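You operate a simulated robot arm through the tools that you are given. There is no shell and no other tool.

Carry out the task below with a simulated robot arm. There is one attempt and no reset: what you move stays moved.

## Task
Bolt down the green washer with the last bolt from the block.
Fine: tighten it with the socket key from the upper drawer; put the key back in and shut the drawer. Where these are worked on the way, their far stop is far enough and under half their travel is too little: upper drawer.

The check looks at the end state, three seconds after you hand in, the way a careful person would. Anything else that was tipped, shoved, dropped, spilled or broken makes it a failure.

## Robot
A 7-joint arm with a two-finger parallel gripper, fixed in place. Base frame: the origin is on the floor under the middle of its stand, x ahead of it, y to its left, z up; the work surface is at about z = 780. Units: mm, rad, N and s.
With the tool pointing down near the work surface it reaches from about 100 to 660 mm from the base axis. Its first joint turns from -1.152 to 1.152 rad. Payload 1.57 kg.
The tool frame sits at the grasp point between the pads (the TCP): z along the fingers, y along the line on which they close. The tips reach 30 mm beyond it. Largest opening 80 mm; finger width 17, thickness 12; the body of the gripper, 40 by 82 mm, starts 80 mm behind the TCP.
Orientation is that of the tool frame in the base frame, as a unit quaternion [x, y, z, w]. With the fingers straight down and closing along the base's y, the tool's x points along the base's -x, its y along +y and its z along -z.

## Interface
- The arm moves only by the tool drive_tool. Its argument "increments" is text: rows parted by semicolons, each of 7 numbers parted by spaces: the gripper command, from -1 (shut) to 1 (fully open), values between in proportion, then the shift along the tool's x, y, z in mm, then the turn, a rotation vector about the tool's x, y, z in rad. In form: fingers tx ty tz wx wy wz; .... A call has 1 to 20 rows; each row shifts and turns the commanded pose from where the row before left it, along the tool's axes as they then stand. A row lasts 0.2 s, in which the tool goes at most 50 mm and 0.15 rad; a call with a longer step from one row to the next is refused whole, and so is a gripper value outside its range. Where a pose cannot be reached the arm comes as near as it can. A force on the tool above 40 N (or 10 N above the force at the start of the call, whichever is more), or a blocked arm, ends the call early, and 0.2 s more pass. Each finger travels about 72 mm/s and halts on what it meets, pressing with about 22 N; the grip force reading is that of the motor and also rises with nothing between the fingers. The clock runs only during rows and for 0.2 s after the last one: add rows that do not move to give the fingers time. The reply holds the time, the measured pose of the TCP, the force on the tool along the base axes, the opening and the grip force, in the units named above and with some noise, with the torque about the TCP (base axes, N m) and any sound that the robot's microphone picked up.
- Cameras (640 x 400 px; columns grow to the right, rows downward): "scene" is fixed at [23.5, 416.5, 1439.9]; the picture's right is [-0.97, -0.26, 0.00], its down [-0.14, 0.51, -0.85] and it looks along [0.22, -0.82, -0.53] (base axes); focal length 302 px, centre (320, 200). "wrist" rides on the gripper at [72, -7, -122] in the tool frame; the picture's right is [0.09, 1.00, 0.00], its down [-0.84, 0.08, -0.54] and it looks along [-0.54, 0.05, 0.84] (tool axes); focal length 238 px, centre (320, 200). There is no depth. A picture from a camera that has moved, and an enlarged one, comes with that camera's place and axes in the base frame and with its lens. The place of the scene camera against the robot may be out by one fixed shift of up to 18 mm in any direction.
- get_image(camera): a new picture of that camera. The clock stands still meanwhile.
- close_up(camera, box): a new picture of the part [left, top, right, bottom] of that camera's present view, enlarged. The clock stands still meanwhile.
- job_done(): hands the job in; it is judged then, once.

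Nothing tells you positions but the pictures and the camera data. Unless the task says otherwise, let go and move clear before handing in.

The tools are called after "Request:" as name(argument=value, ...) on one line, values as JSON. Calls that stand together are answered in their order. drive_tool: Moves the arm, as the interface text tells. Its arguments: {"type":"object","properties":{"increments":{"type":"string"}},"required":["increments"]} The other tools are called the same way: get_image (camera) takes a picture; close_up (camera, box) takes an enlarged picture of a part of a camera's view; job_done () hands the job in.

At the start:

```text
t: 0.0
tool_pos: [304.5, -343.3, 1128.2]
ee_rot: [0.0, 1.0, 0.0, 0.0]
wrist_force: [-0.1, -0.6, 0.4]
torque: [-0.02, 0.03, 0.02]
gripper_width: 80.1
grip_force: 0.0
```

scene: 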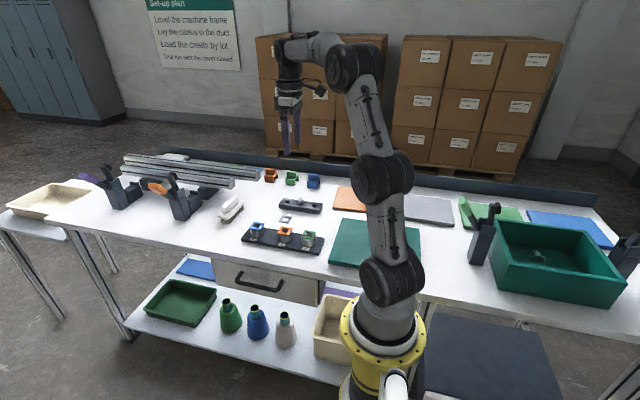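
wrist: 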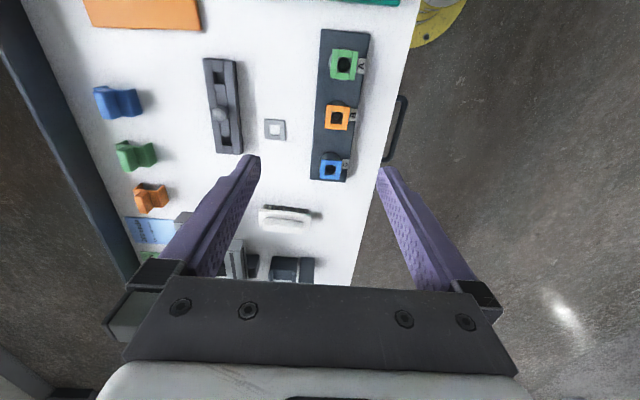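

I see a table with a black plate carrying green, orange and blue washers, a dark block with a bolt, and a drawer below the table edge. I'll look closer before moving.

Request:
close_up(camera="scene", box=[200, 160, 360, 260])

Request:
close_up(camera="wrist", box=[180, 20, 420, 170])

Request:
close_up(camera="scene", box=[160, 220, 360, 345])

```text
4.00 times, centred on (280, 210) of scene
camera zoom: at [23.5, 416.5, 1439.9], right [-0.97, -0.26, 0.0], down [-0.14, 0.51, -0.85], along [0.22, -0.82, -0.53], focal length 1206 px, centre (480, 160)
```

zoom: 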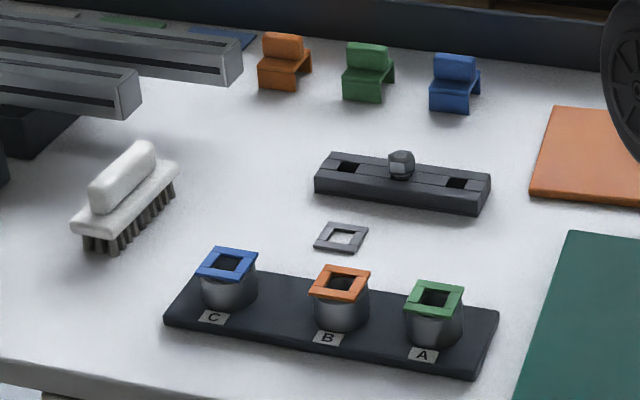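

```text
2.67 times, centred on (300, 95) of wrist
camera zoom: at [231.4, -347.4, 1249.8], right [-0.09, 1.0, 0.0], down [0.84, 0.08, 0.54], along [0.54, 0.05, -0.84], focal length 636 px, centre (373, 480)
```

zoom: 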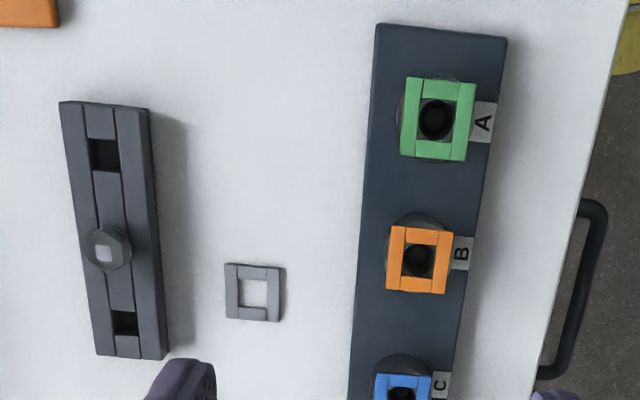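

```text
3.20 times, centred on (260, 282) of scene
camera zoom: at [23.5, 416.5, 1439.9], right [-0.97, -0.26, 0.0], down [-0.14, 0.51, -0.85], along [0.22, -0.82, -0.53], focal length 965 px, centre (512, -64)
```

zoom: 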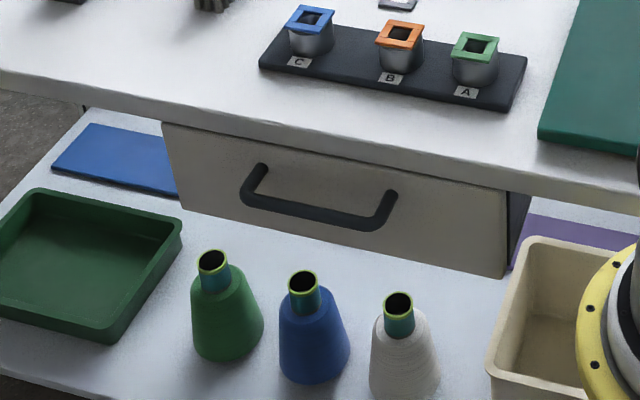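

The table lies on the robot's −y side: posts A/B/C with the green washer on A around (250, −308), the bolt block around (346, −515), and the drawer handle around (375, −160, 730). I'll move the wrist camera closer to the posts and measure.

Request:
drive_tool(increments="1 25 5 34 0 0 0;1 25 5 34 0 0 0;1 25 5 34 0 0 0;1 25 5 34 0 0 0;1 25 5 34 0 0 0;1 0 0 0 0 0 0;1 0 0 0 0 0 0")

Request:
get_image(camera="wrist")

```text
t: 1.6
tool_pos: [179.4, -317.3, 958.9]
ee_rot: [0.0, 1.0, 0.001, 0.002]
wrist_force: [-0.3, 0.4, 0.3]
torque: [-0.03, -0.01, -0.02]
gripper_width: 79.9
grip_force: 0.1
```

```text
taken
camera wrist: at [106.1, -322.8, 1079.6], right [-0.09, 1.0, 0.0], down [0.84, 0.08, 0.54], along [0.54, 0.05, -0.84], focal length 238 px, centre (320, 200)
```

wrist: 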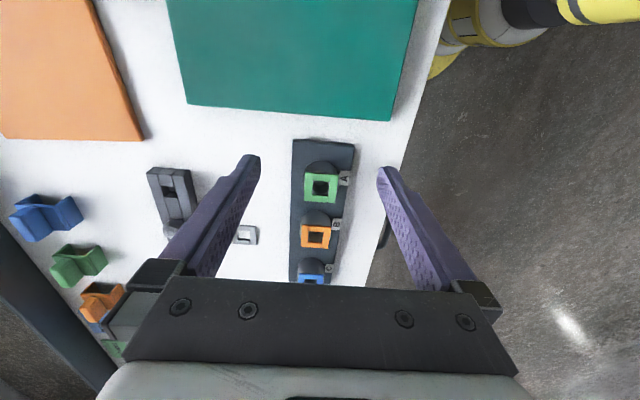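

The posts are now between the fingers in view; I'll enlarge them for measurement.

Request:
close_up(camera="wrist", box=[270, 130, 382, 200])

Request:
close_up(camera="wrist", box=[270, 180, 398, 280])

```text
5.71 times, centred on (326, 165) of wrist
camera zoom: at [106.1, -322.8, 1079.6], right [-0.09, 1.0, 0.0], down [0.84, 0.08, 0.54], along [0.54, 0.05, -0.84], focal length 1362 px, centre (286, 400)
```

zoom: 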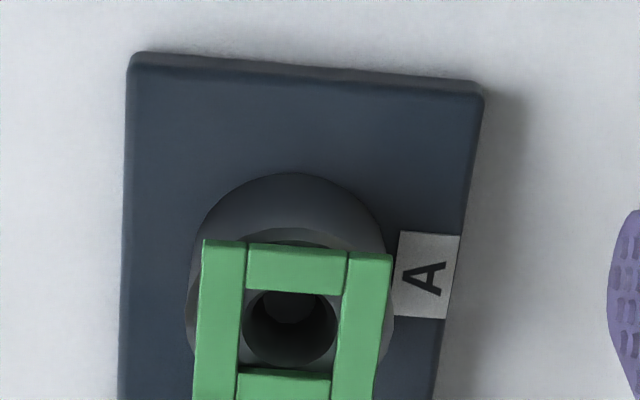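

```text
4.00 times, centred on (334, 230) of wrist
camera zoom: at [106.1, -322.8, 1079.6], right [-0.09, 1.0, 0.0], down [0.84, 0.08, 0.54], along [0.54, 0.05, -0.84], focal length 953 px, centre (264, 80)
```

zoom: 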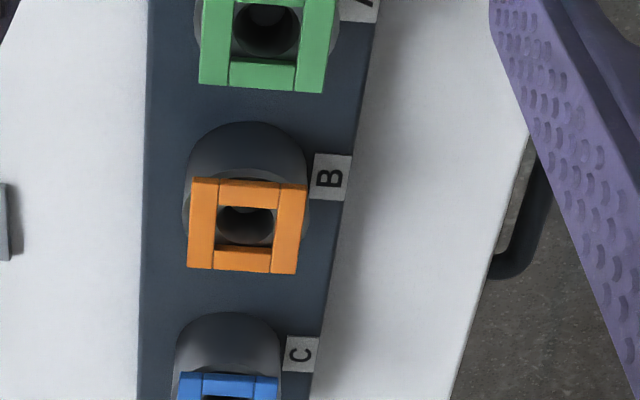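

Triangulating gives the green washer at about (253, −309, 824). Next I'll look at the bolt block from closer.

Request:
drive_tool(increments="1 -15 -35 0 0 0 0;1 -15 -35 0 0 0 0;1 -15 -35 0 0 0 0;1 -15 -35 0 0 0 0;1 -10 -35 0 0 0 0;1 0 0 0 0 0 0;1 0 0 0 0 0 0")

Request:
get_image(camera="wrist")

Request:
close_up(camera="wrist", box=[260, 130, 388, 210])

```text
t: 3.2
tool_pos: [251.4, -491.8, 960.3]
ee_rot: [0.0, 1.0, 0.0, 0.001]
wrist_force: [-0.2, -0.5, -0.2]
torque: [0.01, -0.05, 0.02]
gripper_width: 80.1
grip_force: 0.1
```

```text
taken
camera wrist: at [177.2, -497.1, 1081.2], right [-0.09, 1.0, 0.0], down [0.84, 0.08, 0.54], along [0.54, 0.05, -0.84], focal length 238 px, centre (320, 200)
```

wrist: 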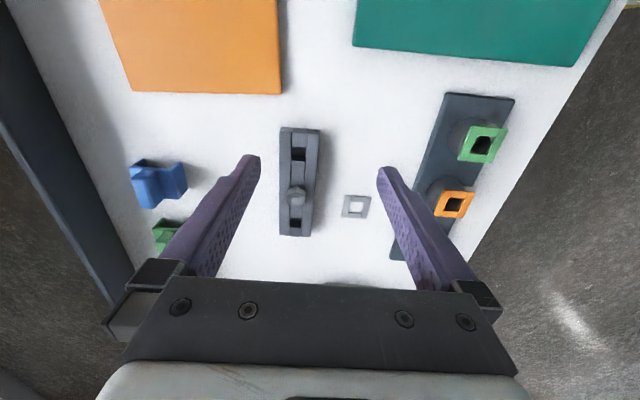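

```text
5.00 times, centred on (324, 170) of wrist
camera zoom: at [177.2, -497.1, 1081.2], right [-0.09, 1.0, 0.0], down [0.84, 0.08, 0.54], along [0.54, 0.05, -0.84], focal length 1192 px, centre (300, 350)
```

zoom: 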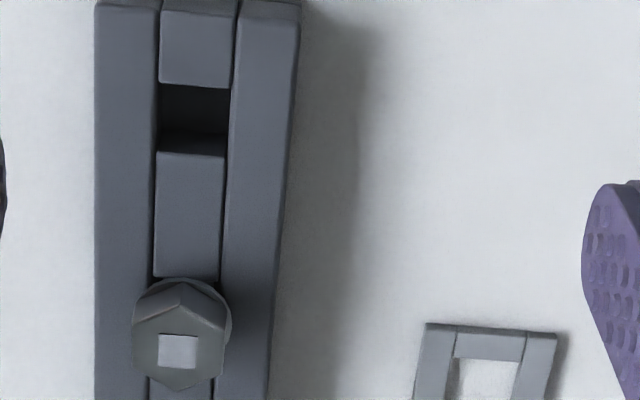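

The bolt is a flanged hex head with a light square on top, at about (344, −511, 825), with flats facing ±y. I'll move closer to see it in detail.

Request:
drive_tool(increments="1 -16 -5 27 0 0 0;1 -16 -5 27 0 0 0;1 -16 -5 26 0 0 0;1 0 0 0 0 0 0;1 0 0 0 0 0 0")

Request:
get_image(camera="wrist")

Request:
close_up(camera="wrist", box=[240, 130, 400, 230])

```text
t: 4.4
tool_pos: [298.8, -507.5, 879.5]
ee_rot: [0.0, 1.0, 0.0, 0.0]
wrist_force: [0.7, -0.3, -0.2]
torque: [0.01, 0.05, -0.02]
gripper_width: 80.3
grip_force: 0.0
```

```text
taken
camera wrist: at [224.7, -512.5, 1000.8], right [-0.09, 1.0, 0.0], down [0.84, 0.08, 0.54], along [0.54, 0.05, -0.84], focal length 238 px, centre (320, 200)
```

wrist: 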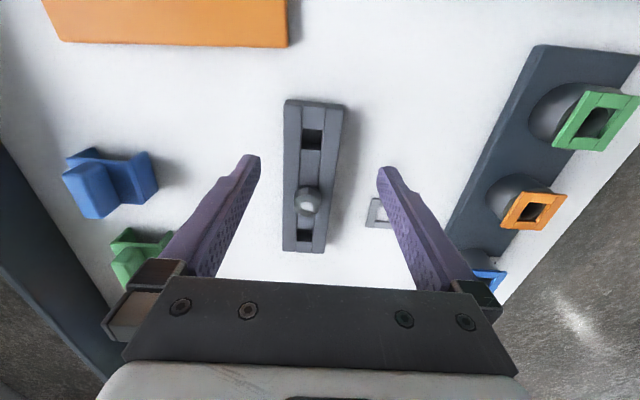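

```text
4.00 times, centred on (320, 180) of wrist
camera zoom: at [224.7, -512.5, 1000.8], right [-0.09, 1.0, 0.0], down [0.84, 0.08, 0.54], along [0.54, 0.05, -0.84], focal length 953 px, centre (320, 280)
```

zoom: 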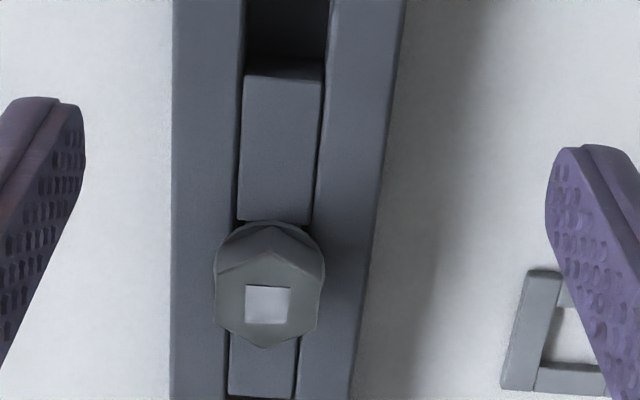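

The block is aligned with x, its centre at about (344.5, −512.7), and the bolt is in its middle hole. Now I'll look at the drawer and its handle.

Request:
drive_tool(increments="1 5 5 -30 0 0 0;1 5 44 -10 0 0 0;1 5 45 0 0 0 0;1 5 45 0 0 0 0;1 5 45 0 0 0 0;1 5 45 0 0 0 0;1 5 45 0 0 0 0;1 5 45 10 0 0 0;1 0 38 10 0 0 0;1 0 0 0 0 0 0;1 0 0 0 0 0 0")

Request:
get_image(camera="wrist")

Request:
get_image(camera="scene")

```text
t: 6.8
tool_pos: [257.1, -149.1, 896.3]
ee_rot: [0.0, 1.0, -0.001, 0.001]
wrist_force: [0.0, -0.1, -0.3]
torque: [-0.01, -0.01, 0.02]
gripper_width: 80.1
grip_force: 0.1
```

```text
taken
camera wrist: at [183.8, -154.5, 1018.7], right [-0.09, 1.0, 0.0], down [0.84, 0.08, 0.54], along [0.54, 0.05, -0.84], focal length 238 px, centre (320, 200)
```

wrist: 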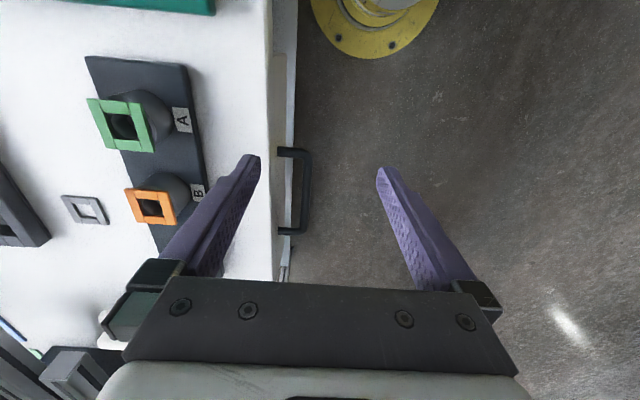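

```text
taken
```

scene: 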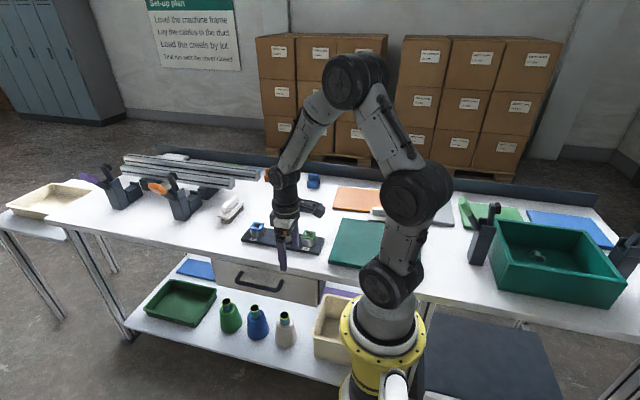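

Request:
close_up(camera="wrist", box=[240, 120, 368, 280])

Request:
close_up(camera="scene", box=[200, 250, 340, 310])

```text
2.50 times, centred on (304, 200) of wrist
camera zoom: at [183.8, -154.5, 1018.7], right [-0.09, 1.0, 0.0], down [0.84, 0.08, 0.54], along [0.54, 0.05, -0.84], focal length 596 px, centre (360, 200)
```

zoom: 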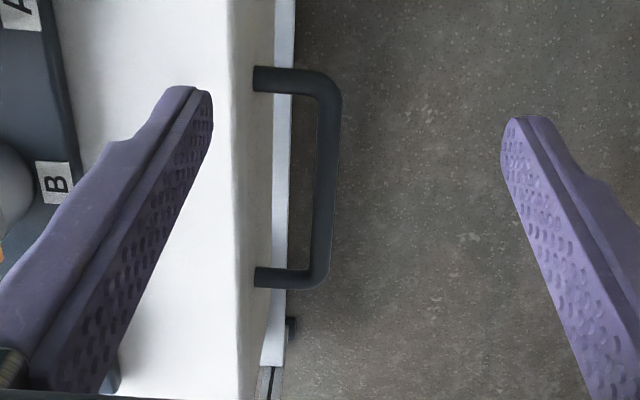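

```text
4.57 times, centred on (270, 280) of scene
camera zoom: at [23.5, 416.5, 1439.9], right [-0.97, -0.26, 0.0], down [-0.14, 0.51, -0.85], along [0.22, -0.82, -0.53], focal length 1379 px, centre (549, -166)
```

zoom: 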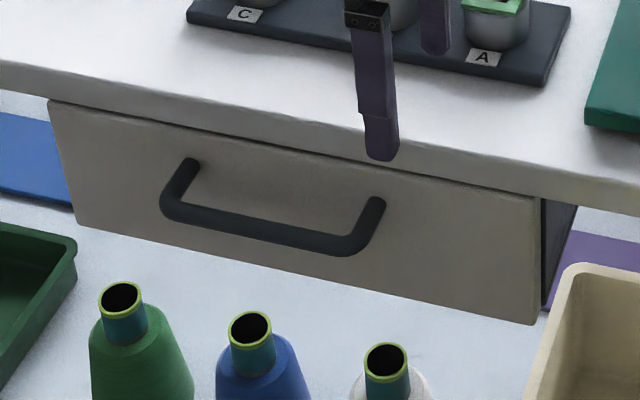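

The drawer face is about flush with the table edge at y ≈ −198, and the handle bar is at y ≈ −157. I'll take a second view from lower to fix its height before gripping.

Request:
drive_tool(increments="0 -25 5 -0 0 0 0;0 -20 5 30 0 0 0;0 -10 10 30 0 0 0;0 0 0 0 0 0 0;0 0 0 0 0 0 0")

Request:
get_image(camera="wrist")

Request:
close_up(camera="wrist", box=[230, 120, 358, 280])

```text
t: 8.0
tool_pos: [313.0, -130.3, 836.7]
ee_rot: [0.0, 1.0, 0.001, 0.001]
wrist_force: [0.2, -0.6, -0.3]
torque: [0.0, 0.03, 0.0]
gripper_width: 39.9
grip_force: 0.2
```

```text
taken
camera wrist: at [239.6, -135.8, 958.5], right [-0.09, 1.0, 0.0], down [0.84, 0.08, 0.54], along [0.54, 0.05, -0.84], focal length 238 px, centre (320, 200)
```

wrist: 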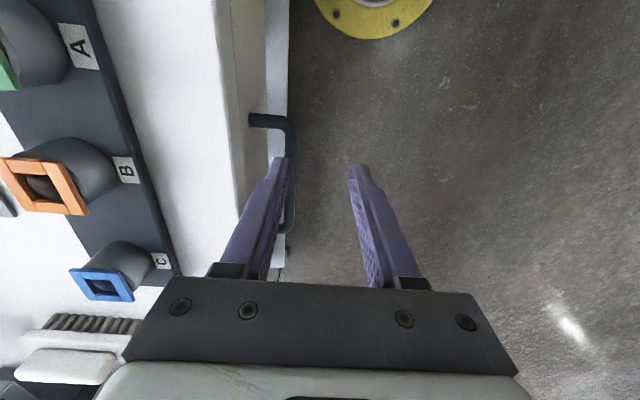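

```text
2.50 times, centred on (294, 200) of wrist
camera zoom: at [239.6, -135.8, 958.5], right [-0.09, 1.0, 0.0], down [0.84, 0.08, 0.54], along [0.54, 0.05, -0.84], focal length 596 px, centre (385, 200)
```

zoom: 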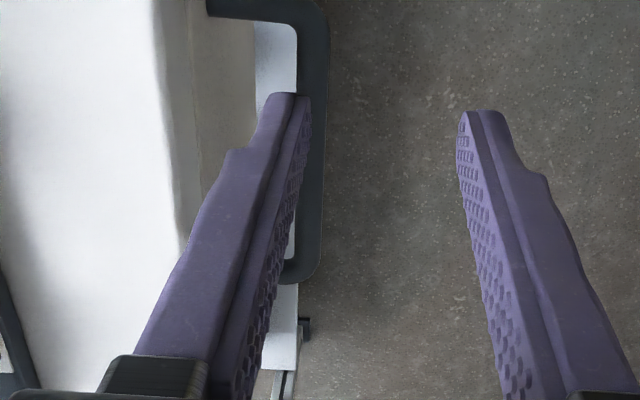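

The two views agree on the handle bar: y ≈ −156.7, z ≈ 725, about x 304–438. I'll straddle it from above with the fingers partly open.

Request:
drive_tool(increments="-0.1 -27.5 -13.2 0 0 0 0;-0.1 -27.5 -13.2 0 0 0 0;-0.1 0 0 0 0 0 0;-0.1 0 0 30 0 0 0;-0.1 0 0 25 0 0 0;-0.1 0 0 20 0 0 0;-0.1 0 0 15 0 0 0;-0.1 0 0 12 0 0 0;-0.1 0 0 0 0 0 0")

Request:
get_image(camera="wrist")

Request:
close_up(camera="scene", box=[200, 210, 340, 310])

```text
t: 10.0
tool_pos: [368.8, -157.4, 736.1]
ee_rot: [0.0, 1.0, 0.0, 0.001]
wrist_force: [0.3, 1.3, 0.2]
torque: [0.05, -0.04, -0.03]
gripper_width: 36.1
grip_force: 0.0
```

```text
taken
camera wrist: at [295.2, -161.8, 857.9], right [-0.09, 1.0, 0.0], down [0.84, 0.08, 0.54], along [0.54, 0.05, -0.84], focal length 238 px, centre (320, 200)
```

wrist: 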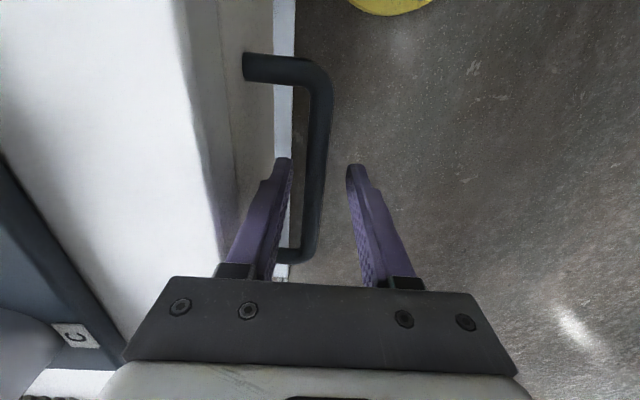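

```text
4.00 times, centred on (270, 260) of scene
camera zoom: at [23.5, 416.5, 1439.9], right [-0.97, -0.26, 0.0], down [-0.14, 0.51, -0.85], along [0.22, -0.82, -0.53], focal length 1206 px, centre (520, -40)
```

zoom: 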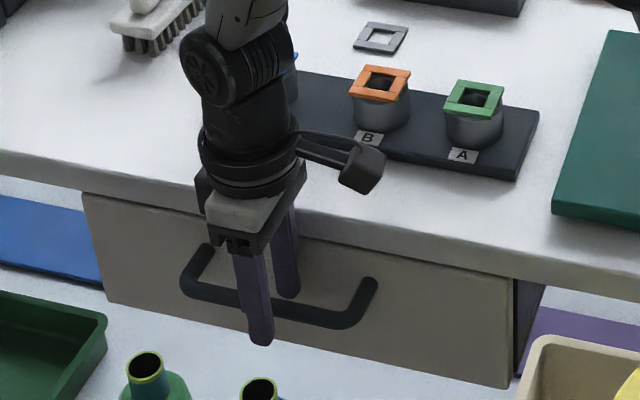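

The fingers straddle the bar with clearance to the drawer face. I'll close on it and then pull towards +y.

Request:
drive_tool(increments="-1 0 0 0 0 0 0;-1 0 0 0 0 0 0;-1 0 0 0 0 0 0")

```text
t: 10.8
tool_pos: [368.6, -157.4, 736.3]
ee_rot: [0.001, 1.0, 0.0, 0.001]
wrist_force: [-1.0, -4.4, -4.3]
torque: [-0.11, -0.38, -0.37]
gripper_width: 13.8
grip_force: 30.3
```

Request:
drive_tool(increments="-1 0 5 0 0 0 0;-1 0 10 0 0 0 0;-1 0 15 0 0 0 0;-1 0 15 0 0 0 0;-1 0 15 0 0 0 0")

Request:
close_up(camera="scene", box=[180, 200, 360, 320])

```text
t: 12.0
tool_pos: [369.0, -96.6, 737.1]
ee_rot: [0.0, 1.0, 0.001, 0.0]
wrist_force: [4.3, -0.5, -9.5]
torque: [-0.01, 0.32, -0.27]
gripper_width: 13.5
grip_force: 29.9
```

```text
3.33 times, centred on (270, 260) of scene
camera zoom: at [23.7, 416.4, 1439.9], right [-0.97, -0.26, 0.0], down [-0.14, 0.51, -0.85], along [0.22, -0.82, -0.53], focal length 1005 px, centre (487, 0)
```

zoom: 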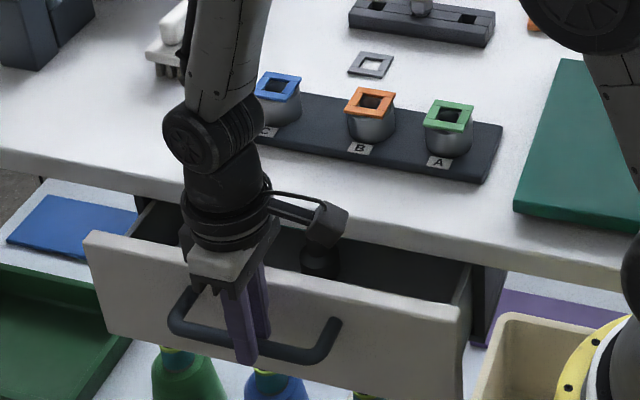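

The drawer is sliding out smoothly. I'll continue pulling.

Request:
drive_tool(increments="-1 0 15 0 0 0 0;-1 0 15 0 0 0 0;-1 0 15 0 0 0 0;-1 0 15 0 0 0 0;-1 0 15 0 0 0 0")

Request:
get_image(camera="scene")

Request:
get_image(camera="wrist")

```text
t: 13.2
tool_pos: [369.4, -21.7, 736.4]
ee_rot: [-0.001, 1.0, 0.0, 0.0]
wrist_force: [2.3, -1.1, -7.9]
torque: [-0.04, -0.36, -0.29]
gripper_width: 13.7
grip_force: 30.1
```

```text
taken
```

scene: 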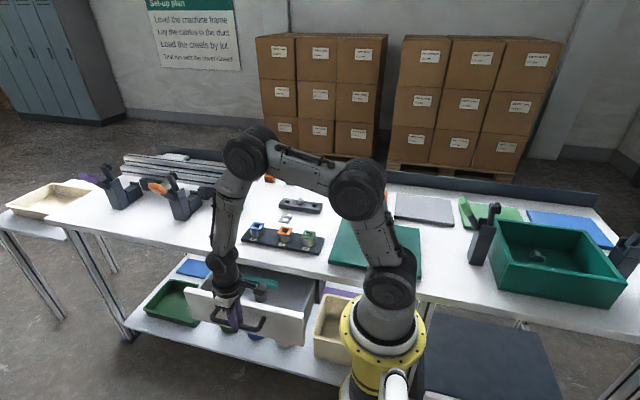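

```text
taken
camera wrist: at [295.2, -26.8, 858.1], right [-0.09, 1.0, 0.0], down [0.84, 0.08, 0.54], along [0.54, 0.05, -0.84], focal length 238 px, centre (320, 200)
```

wrist: 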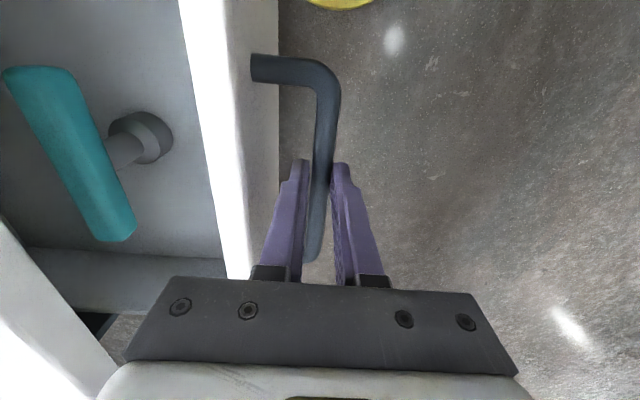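

A teal T-handled key with a grey socket is visible in the drawer. I'll keep pulling to the far stop.

Request:
drive_tool(increments="-1 0 12 0 0 0 0;-1 0 12 0 0 0 0;-1 0 12 0 0 0 0;-1 0 12 0 0 0 0;-1 0 12 0 0 0 0")

Request:
get_image(camera="wrist")

```text
t: 14.4
tool_pos: [369.2, 38.2, 737.3]
ee_rot: [0.0, 1.0, 0.0, 0.0]
wrist_force: [-5.2, -0.6, 6.3]
torque: [-0.04, -0.74, -0.32]
gripper_width: 13.5
grip_force: 30.1
```

```text
taken
camera wrist: at [295.2, 33.0, 858.1], right [-0.09, 1.0, 0.0], down [0.84, 0.08, 0.54], along [0.54, 0.05, -0.84], focal length 238 px, centre (320, 200)
```

wrist: 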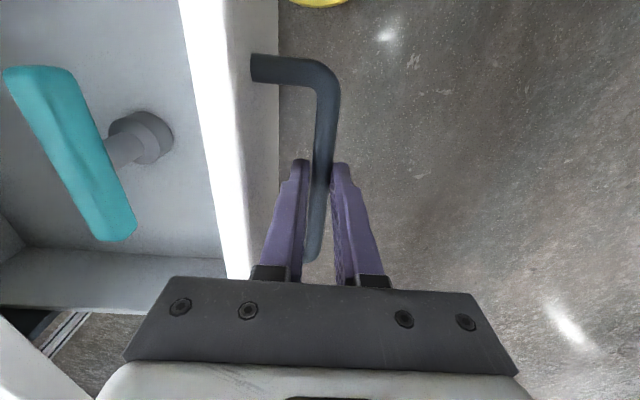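

Request:
drive_tool(increments="-1 0 8 0 0 0 0;-1 0 8 0 0 0 0;-1 0 8 0 0 0 0;-1 0 8 0 0 0 0;-1 0 8 0 0 0 0")

Request:
get_image(camera="scene")

```text
t: 15.6
tool_pos: [368.8, 77.3, 735.3]
ee_rot: [-0.001, 1.0, -0.001, 0.0]
wrist_force: [-10.4, -1.6, 21.2]
torque: [-0.03, 0.25, -0.33]
gripper_width: 13.8
grip_force: 30.6
```

```text
taken
```

scene: 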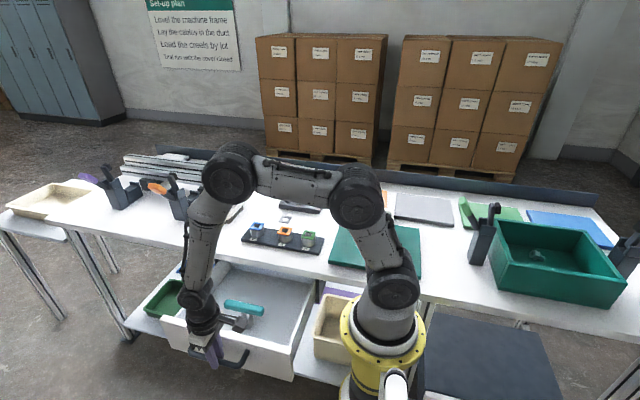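

Now 235 mm out. I'll carry on gently to find the far stop.

Request:
drive_tool(increments="-1 0 6 0 0 0 0;-1 0 6 0 0 0 0;-1 0 6 0 0 0 0;-1 0 6 0 0 0 0;-1 0 6 0 0 0 0")

Request:
get_image(camera="wrist")

```text
t: 16.8
tool_pos: [369.2, 107.9, 736.7]
ee_rot: [0.0, 1.0, 0.0, 0.001]
wrist_force: [-11.3, -1.6, 20.6]
torque: [-0.02, 0.02, -0.31]
gripper_width: 13.7
grip_force: 30.1
```

```text
taken
camera wrist: at [295.2, 102.8, 857.9], right [-0.09, 1.0, 0.0], down [0.84, 0.08, 0.54], along [0.54, 0.05, -0.84], focal length 238 px, centre (320, 200)
```

wrist: 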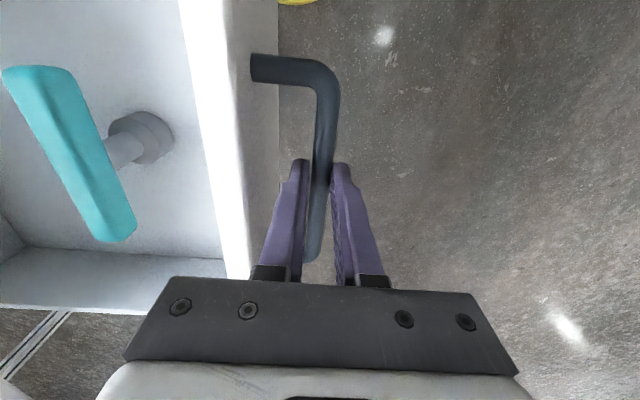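

The drawer is 265 mm out, nearly its full depth, so well over half. I'll let go of the handle and lift straight up, then look at the key.

Request:
drive_tool(increments="-0.1 0 0 0 0 0 0;-0.1 0 0 0 0 0 0;-0.1 0 0 0 0 0 0;-0.1 0 0 -20 0 0 0;-0.1 0 0 -30 0 0 0;-0.1 0 0 -40 0 0 0;-0.1 0 0 -40 0 0 0;-0.1 0 0 0 0 0 0")

Request:
get_image(camera="wrist")

Request:
get_image(camera="scene")

```text
t: 18.6
tool_pos: [368.7, 107.7, 867.1]
ee_rot: [-0.001, 1.0, 0.0, 0.0]
wrist_force: [-0.2, 0.1, 0.5]
torque: [0.01, 0.02, 0.02]
gripper_width: 36.4
grip_force: 0.0
```

```text
taken
camera wrist: at [295.0, 103.2, 988.5], right [-0.09, 1.0, 0.0], down [0.84, 0.08, 0.54], along [0.54, 0.05, -0.84], focal length 238 px, centre (320, 200)
```

wrist: 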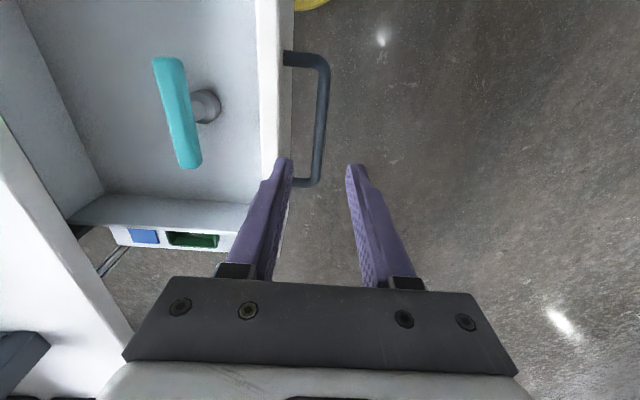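

```text
taken
```

scene: 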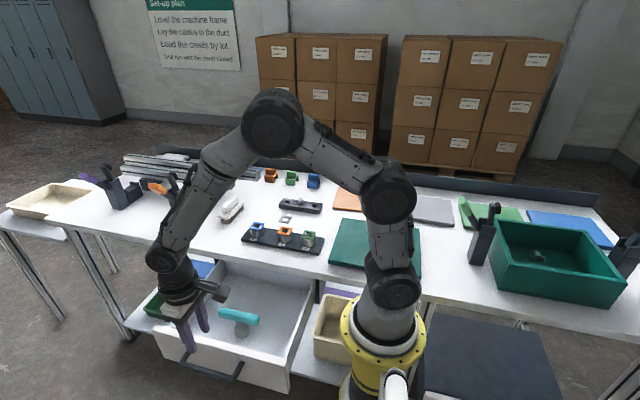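

Request:
close_up(camera="scene", box=[190, 280, 310, 360])

Request:
close_up(camera="wrist", box=[110, 40, 270, 180])

```text
5.00 times, centred on (250, 320) of scene
camera zoom: at [23.5, 416.5, 1439.9], right [-0.97, -0.26, 0.0], down [-0.14, 0.51, -0.85], along [0.22, -0.82, -0.53], focal length 1508 px, centre (670, -400)
```

zoom: 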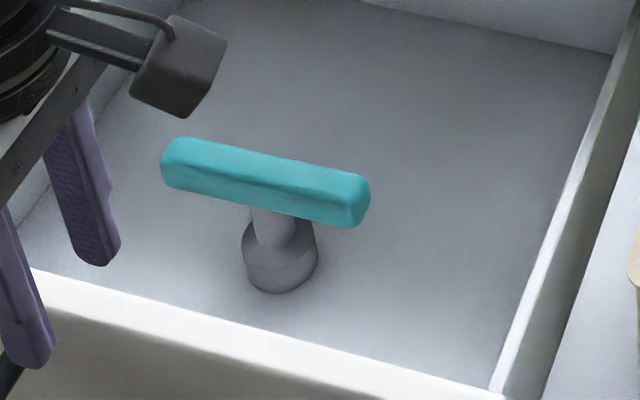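

```text
2.86 times, centred on (190, 110) of wrist
camera zoom: at [295.0, 103.2, 988.5], right [-0.09, 1.0, 0.0], down [0.84, 0.08, 0.54], along [0.54, 0.05, -0.84], focal length 681 px, centre (691, 457)
```

zoom: 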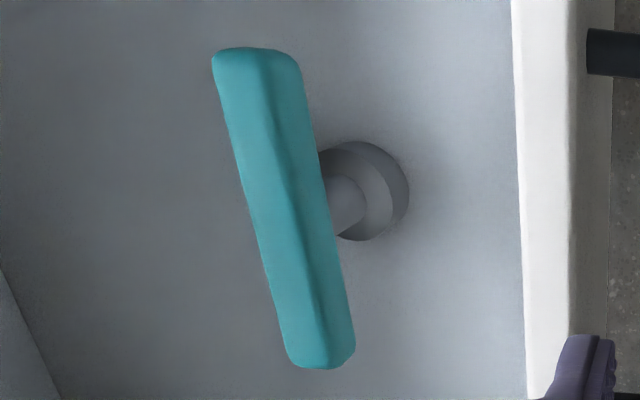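

The key stands upright on its socket with the T-handle on top, roughly along x. Before working the bolt I'll take close-ups of the block and post A for heights.

Request:
close_up(camera="scene", box=[270, 190, 334, 220])

Request:
close_up(camera="scene", box=[236, 216, 332, 261])

```text
10.00 times, centred on (302, 205) of scene
camera zoom: at [23.5, 416.5, 1439.9], right [-0.97, -0.26, 0.0], down [-0.14, 0.51, -0.85], along [0.22, -0.82, -0.53], focal length 3016 px, centre (500, 150)
```

zoom: 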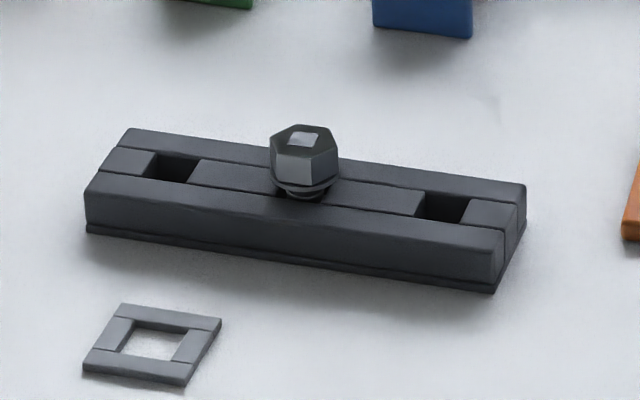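

```text
6.67 times, centred on (284, 238) of scene
camera zoom: at [23.5, 416.5, 1439.9], right [-0.97, -0.26, 0.0], down [-0.14, 0.51, -0.85], along [0.22, -0.82, -0.53], focal length 2011 px, centre (560, -57)
```

zoom: 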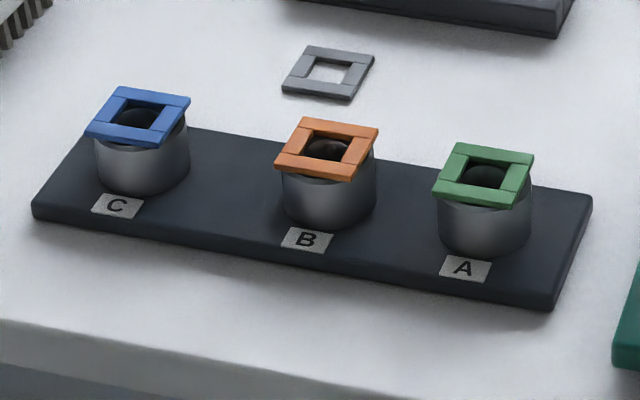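

The bolt's hex spans about z 810–824, with the block top around 801. I'll hover near post A and get an accurate position of the washer and hole.

Request:
drive_tool(increments="0 15.9 -35 -20 0 0 0;0 15.9 -40.8 -13 0 0 0;0 15.9 -40.8 0 0 0 0;0 15.9 -40.8 0 0 0 0;0 15.9 -40.8 0 0 0 0;0 15.9 -40.8 0 0 0 0;0 15.9 -40.8 0 0 0 0;0 15.9 -40.8 0 0 0 0;0 15.9 -40.8 0 0 0 0;0 15.9 -40.8 0 0 0 0;0 0 -6 0 0 0 0;0 0 0 0 0 0 0")

Request:
get_image(camera="wrist")

Request:
close_up(camera="wrist", box=[240, 120, 400, 220])

```text
t: 21.2
tool_pos: [209.4, -299.1, 900.2]
ee_rot: [-0.001, 1.0, 0.0, 0.001]
wrist_force: [-0.6, 0.2, 0.5]
torque: [-0.01, -0.01, 0.0]
gripper_width: 40.1
grip_force: 0.1
```

```text
taken
camera wrist: at [135.2, -305.0, 1021.0], right [-0.09, 1.0, 0.0], down [0.84, 0.08, 0.54], along [0.54, 0.05, -0.84], focal length 238 px, centre (320, 200)
```

wrist: 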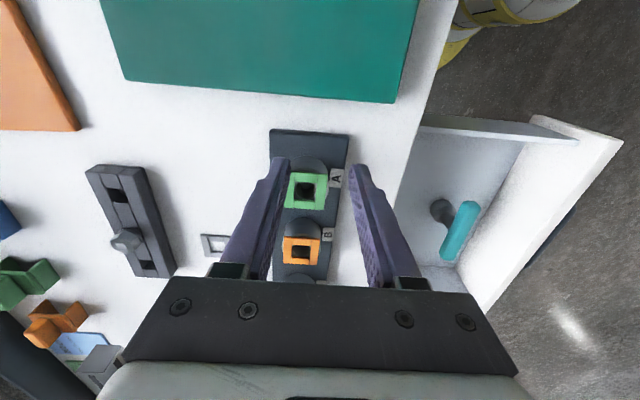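

```text
4.00 times, centred on (320, 170) of wrist
camera zoom: at [135.2, -305.0, 1021.0], right [-0.09, 1.0, 0.0], down [0.84, 0.08, 0.54], along [0.54, 0.05, -0.84], focal length 953 px, centre (320, 320)
```

zoom: 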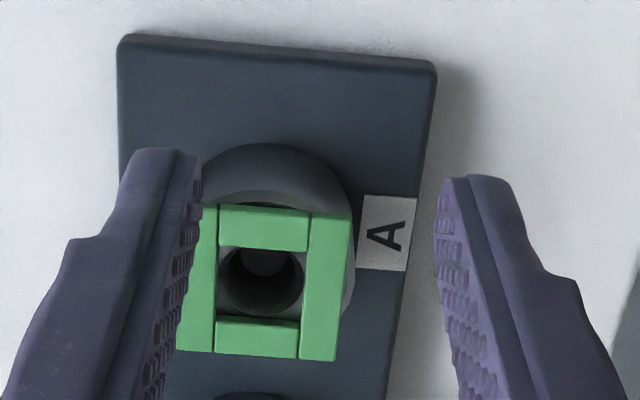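

Washer hole centre measures about (253, −308.5). Now I'll go above the bolt in the block and check the alignment.

Request:
drive_tool(increments="0 -22.5 -35.6 0 0 0 0;0 -22.5 -35.6 0 0 0 0;0 -22.5 -35.6 0 0 0 0;0 -22.5 -35.6 0 0 0 0;0 -22.5 -35.6 0 0 0 0;0 -22.6 -35.6 0 0 0 0;0 0 0 20 0 0 0;0 0 0 16 0 0 0;0 0 0 0 0 0 0;0 0 0 0 0 0 0")

Request:
close_up(camera="wrist", box=[200, 100, 440, 290])

Request:
close_up(camera="scene", box=[250, 160, 346, 220])

```text
t: 23.4
tool_pos: [344.2, -515.1, 863.6]
ee_rot: [0.001, 1.0, -0.001, 0.001]
wrist_force: [0.5, -0.5, -0.7]
torque: [-0.02, -0.01, 0.0]
gripper_width: 40.1
grip_force: 0.1
```

```text
2.11 times, centred on (320, 195) of wrist
camera zoom: at [270.8, -519.0, 985.1], right [-0.09, 1.0, 0.0], down [0.84, 0.08, 0.54], along [0.54, 0.05, -0.84], focal length 502 px, centre (320, 210)
```

zoom: 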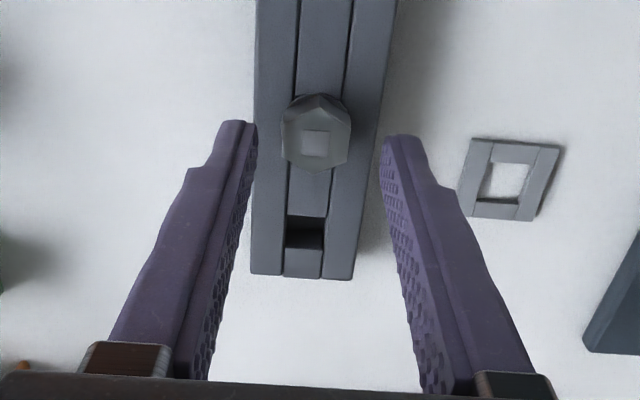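

```text
6.67 times, centred on (298, 190) of scene
camera zoom: at [23.5, 416.5, 1439.9], right [-0.97, -0.26, 0.0], down [-0.14, 0.51, -0.85], along [0.22, -0.82, -0.53], focal length 2011 px, centre (467, 267)
```

zoom: 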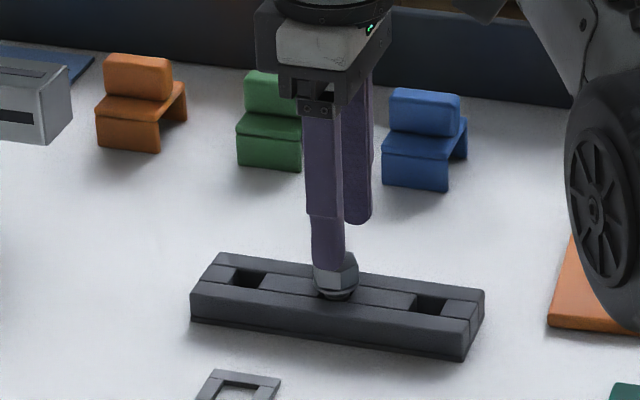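

The bolt head measures (344.6, −513.4) here and the tool sits about 1.7 mm off in y. I'll correct, descend so the tips are just above the flange, and close.

Request:
drive_tool(increments="-0.1 0 1.7 8 0 0 0;-0.1 0 0 8 0 0 0;-0.1 0 0 6 0 0 0;-0.1 0 0 0 0 0 0")

Request:
close_up(camera="wrist", box=[200, 100, 440, 290])

Request:
close_up(camera="scene", box=[270, 180, 334, 220])

```text
t: 24.4
tool_pos: [344.7, -511.2, 840.0]
ee_rot: [0.001, 1.0, 0.0, 0.001]
wrist_force: [-1.0, 0.7, -0.2]
torque: [-0.03, 0.0, 0.0]
gripper_width: 36.1
grip_force: 0.0
```

```text
2.11 times, centred on (320, 195) of wrist
camera zoom: at [270.9, -517.0, 962.8], right [-0.09, 1.0, 0.0], down [0.84, 0.08, 0.54], along [0.54, 0.05, -0.84], focal length 502 px, centre (320, 210)
```

zoom: 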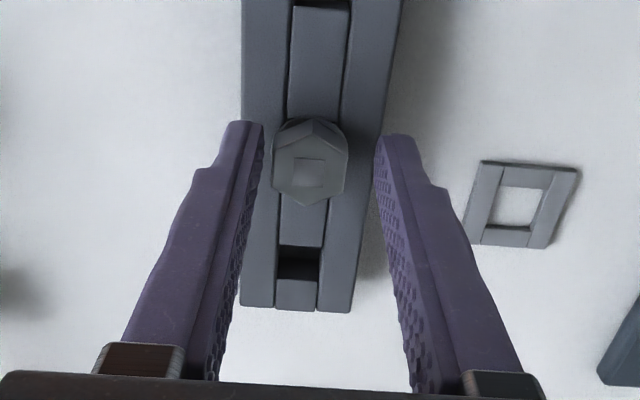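

```text
10.00 times, centred on (302, 200) of scene
camera zoom: at [23.5, 416.5, 1439.9], right [-0.97, -0.26, 0.0], down [-0.14, 0.51, -0.85], along [0.22, -0.82, -0.53], focal length 3016 px, centre (500, 200)
```

zoom: 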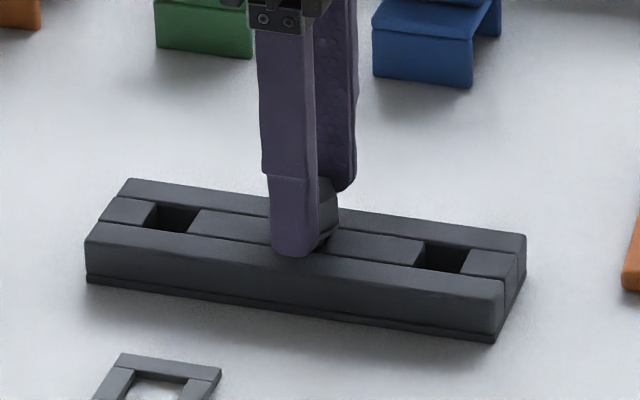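

The axis now appears about 1.8 mm to the +y side, so the previous reading was noise. I'll shift back and close.

Request:
drive_tool(increments="-0.1 0 -1.7 0 0 0 0;-0.1 0 0 0 0 0 0")

Request:
drive_tool(increments="-0.3 0 0 0 0 0 0;-0.4 0 0 0 0 0 0;-1 0 0 0 0 0 0;-1 0 0 0 0 0 0")

Request:
close_up(camera="wrist", box=[200, 100, 440, 290])

Request:
close_up(camera="scene", box=[270, 180, 334, 220])

```text
t: 25.0
tool_pos: [344.7, -512.4, 841.8]
ee_rot: [0.0, 1.0, -0.001, 0.001]
wrist_force: [-0.1, -0.3, 0.0]
torque: [-0.01, 0.05, -0.06]
gripper_width: 36.0
grip_force: 0.0
```

```text
t: 26.0
tool_pos: [344.1, -513.4, 840.5]
ee_rot: [0.0, 1.0, -0.001, 0.001]
wrist_force: [-0.3, 0.1, 0.8]
torque: [-0.05, -0.02, -0.05]
gripper_width: 23.4
grip_force: 22.1
```

```text
2.11 times, centred on (320, 195) of wrist
camera zoom: at [270.9, -518.6, 963.1], right [-0.09, 1.0, 0.0], down [0.84, 0.08, 0.54], along [0.54, 0.05, -0.84], focal length 502 px, centre (320, 210)
```

zoom: 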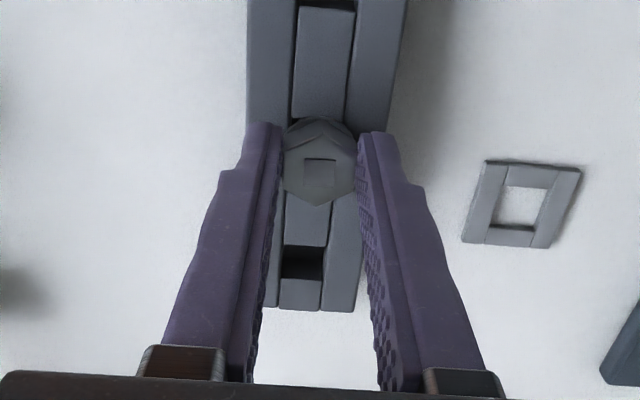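

```text
10.00 times, centred on (302, 200) of scene
camera zoom: at [23.5, 416.5, 1439.9], right [-0.97, -0.26, 0.0], down [-0.14, 0.51, -0.85], along [0.22, -0.82, -0.53], focal length 3016 px, centre (500, 200)
```

zoom: 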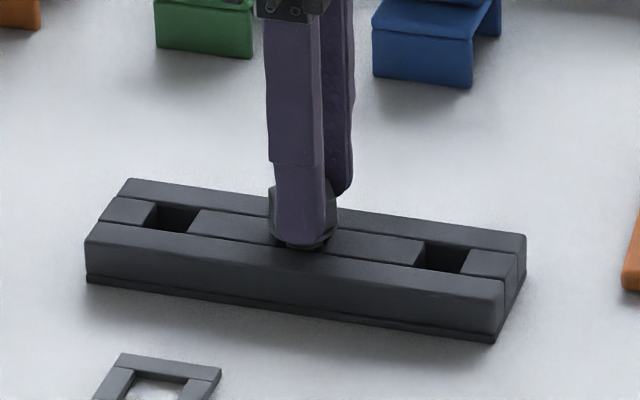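

The grip reads 23.4 mm with 22 N on the hex. I'll lift it straight up.

Request:
drive_tool(increments="-1 0 0 -4 0 0 0;-1 0 0 -8 0 0 0;-1 0 0 -15 0 0 0;-1 0 0 -20 0 0 0;-1 0 0 -20 0 0 0;-1 0 0 0 0 0 0")

Request:
close_up(camera="wrist", box=[200, 100, 440, 290])

Request:
close_up(camera="scene", box=[270, 160, 350, 210])

```text
t: 27.4
tool_pos: [343.7, -512.8, 909.2]
ee_rot: [0.0, 1.0, 0.0, 0.001]
wrist_force: [-0.1, 0.1, -0.4]
torque: [0.01, -0.01, 0.01]
gripper_width: 0.1
grip_force: 21.8
```

```text
2.11 times, centred on (320, 195) of wrist
camera zoom: at [270.8, -518.8, 1030.3], right [-0.09, 1.0, 0.0], down [0.84, 0.08, 0.54], along [0.54, 0.05, -0.84], focal length 502 px, centre (320, 210)
```

zoom: 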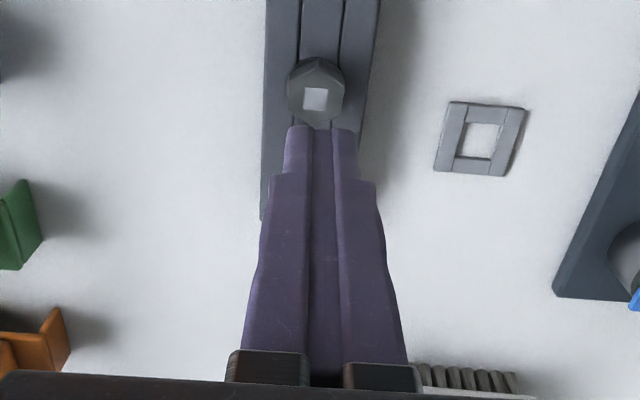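

```text
8.00 times, centred on (310, 185) of scene
camera zoom: at [23.5, 416.5, 1439.9], right [-0.97, -0.26, 0.0], down [-0.14, 0.51, -0.85], along [0.22, -0.82, -0.53], focal length 2413 px, centre (400, 320)
```

zoom: 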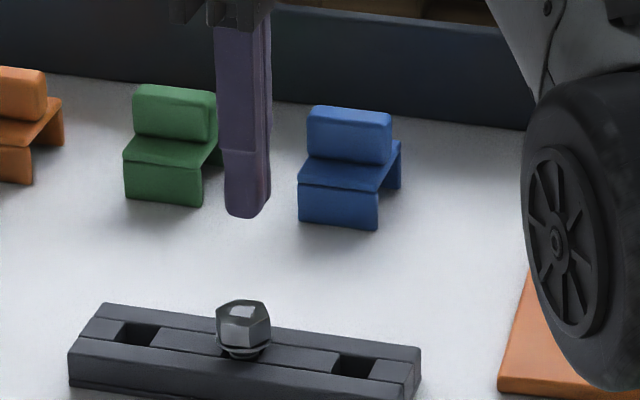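

The fingers slipped off: the bolt is still in the block, apparently upright. I'll examine it closely before trying again.

Request:
close_up(camera="scene", box=[286, 192, 318, 212])

Request:
close_up(camera="wrist", box=[290, 110, 354, 150])

```text
16.00 times, centred on (302, 202) of scene
camera zoom: at [23.5, 416.5, 1439.9], right [-0.97, -0.26, 0.0], down [-0.14, 0.51, -0.85], along [0.22, -0.82, -0.53], focal length 4825 px, centre (608, 168)
```

zoom: 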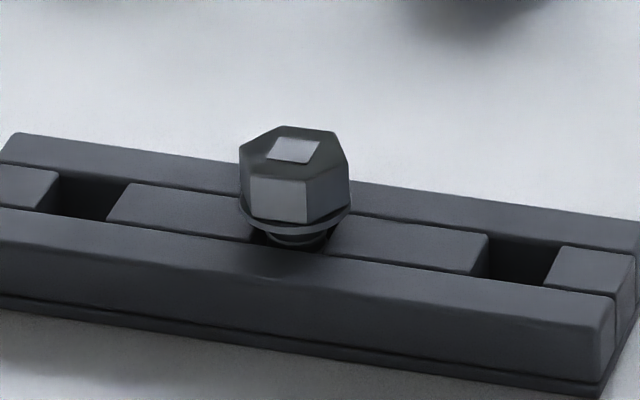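

```text
10.00 times, centred on (322, 130) of wrist
camera zoom: at [270.8, -518.8, 1030.3], right [-0.09, 1.0, 0.0], down [0.84, 0.08, 0.54], along [0.54, 0.05, -0.84], focal length 2384 px, centre (300, 900)
```

zoom: 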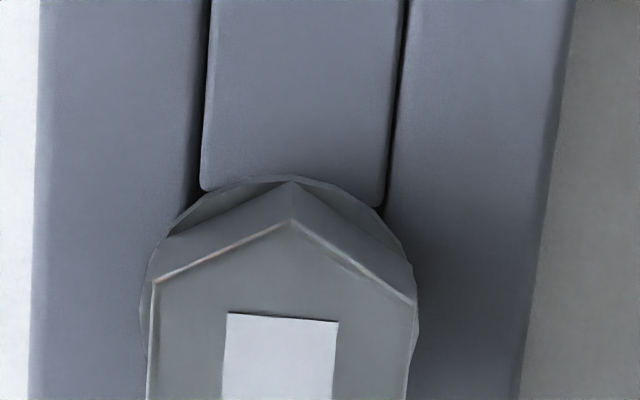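

The hex is well aligned (flats facing ±y, about 23 mm across), so I'll try again and lift slowly while watching the force.

Request:
drive_tool(increments="-0.1 0 0 0 0 0 0;-0.1 0 0 0 0 0 0;-0.1 0 0 25 0 0 0;-0.1 0 0 20 0 0 0;-0.1 0 0 14 0 0 0;-0.1 0 0 6 0 0 0;-0.1 0 0 0 0 0 0;-0.3 0 0 0 0 0 0;-1 0 0 0 0 0 0;-1 0 0 0 0 0 0;-1 0 0 0 0 0 0")

Request:
close_up(camera="scene", box=[286, 192, 318, 212])

Request:
close_up(camera="wrist", box=[280, 130, 360, 200])

```text
t: 29.8
tool_pos: [343.4, -511.9, 843.0]
ee_rot: [0.0, 1.0, 0.0, 0.001]
wrist_force: [0.3, -0.2, 0.7]
torque: [-0.02, 0.0, 0.02]
gripper_width: 23.4
grip_force: 22.3
```

```text
16.00 times, centred on (302, 202) of scene
camera zoom: at [23.5, 416.4, 1439.9], right [-0.97, -0.26, 0.0], down [-0.14, 0.51, -0.85], along [0.22, -0.82, -0.53], focal length 4825 px, centre (608, 168)
```

zoom: 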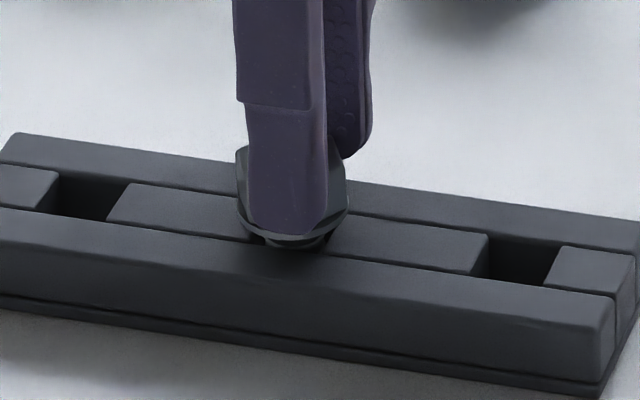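

```text
5.71 times, centred on (320, 165) of wrist
camera zoom: at [270.9, -517.9, 964.9], right [-0.09, 1.0, 0.0], down [0.84, 0.08, 0.54], along [0.54, 0.05, -0.84], focal length 1362 px, centre (320, 400)
```

zoom: 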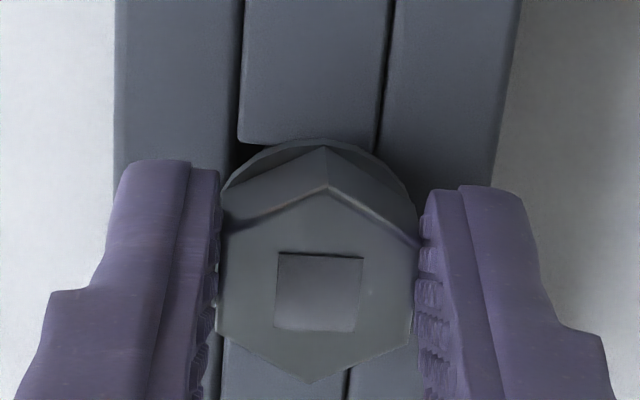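

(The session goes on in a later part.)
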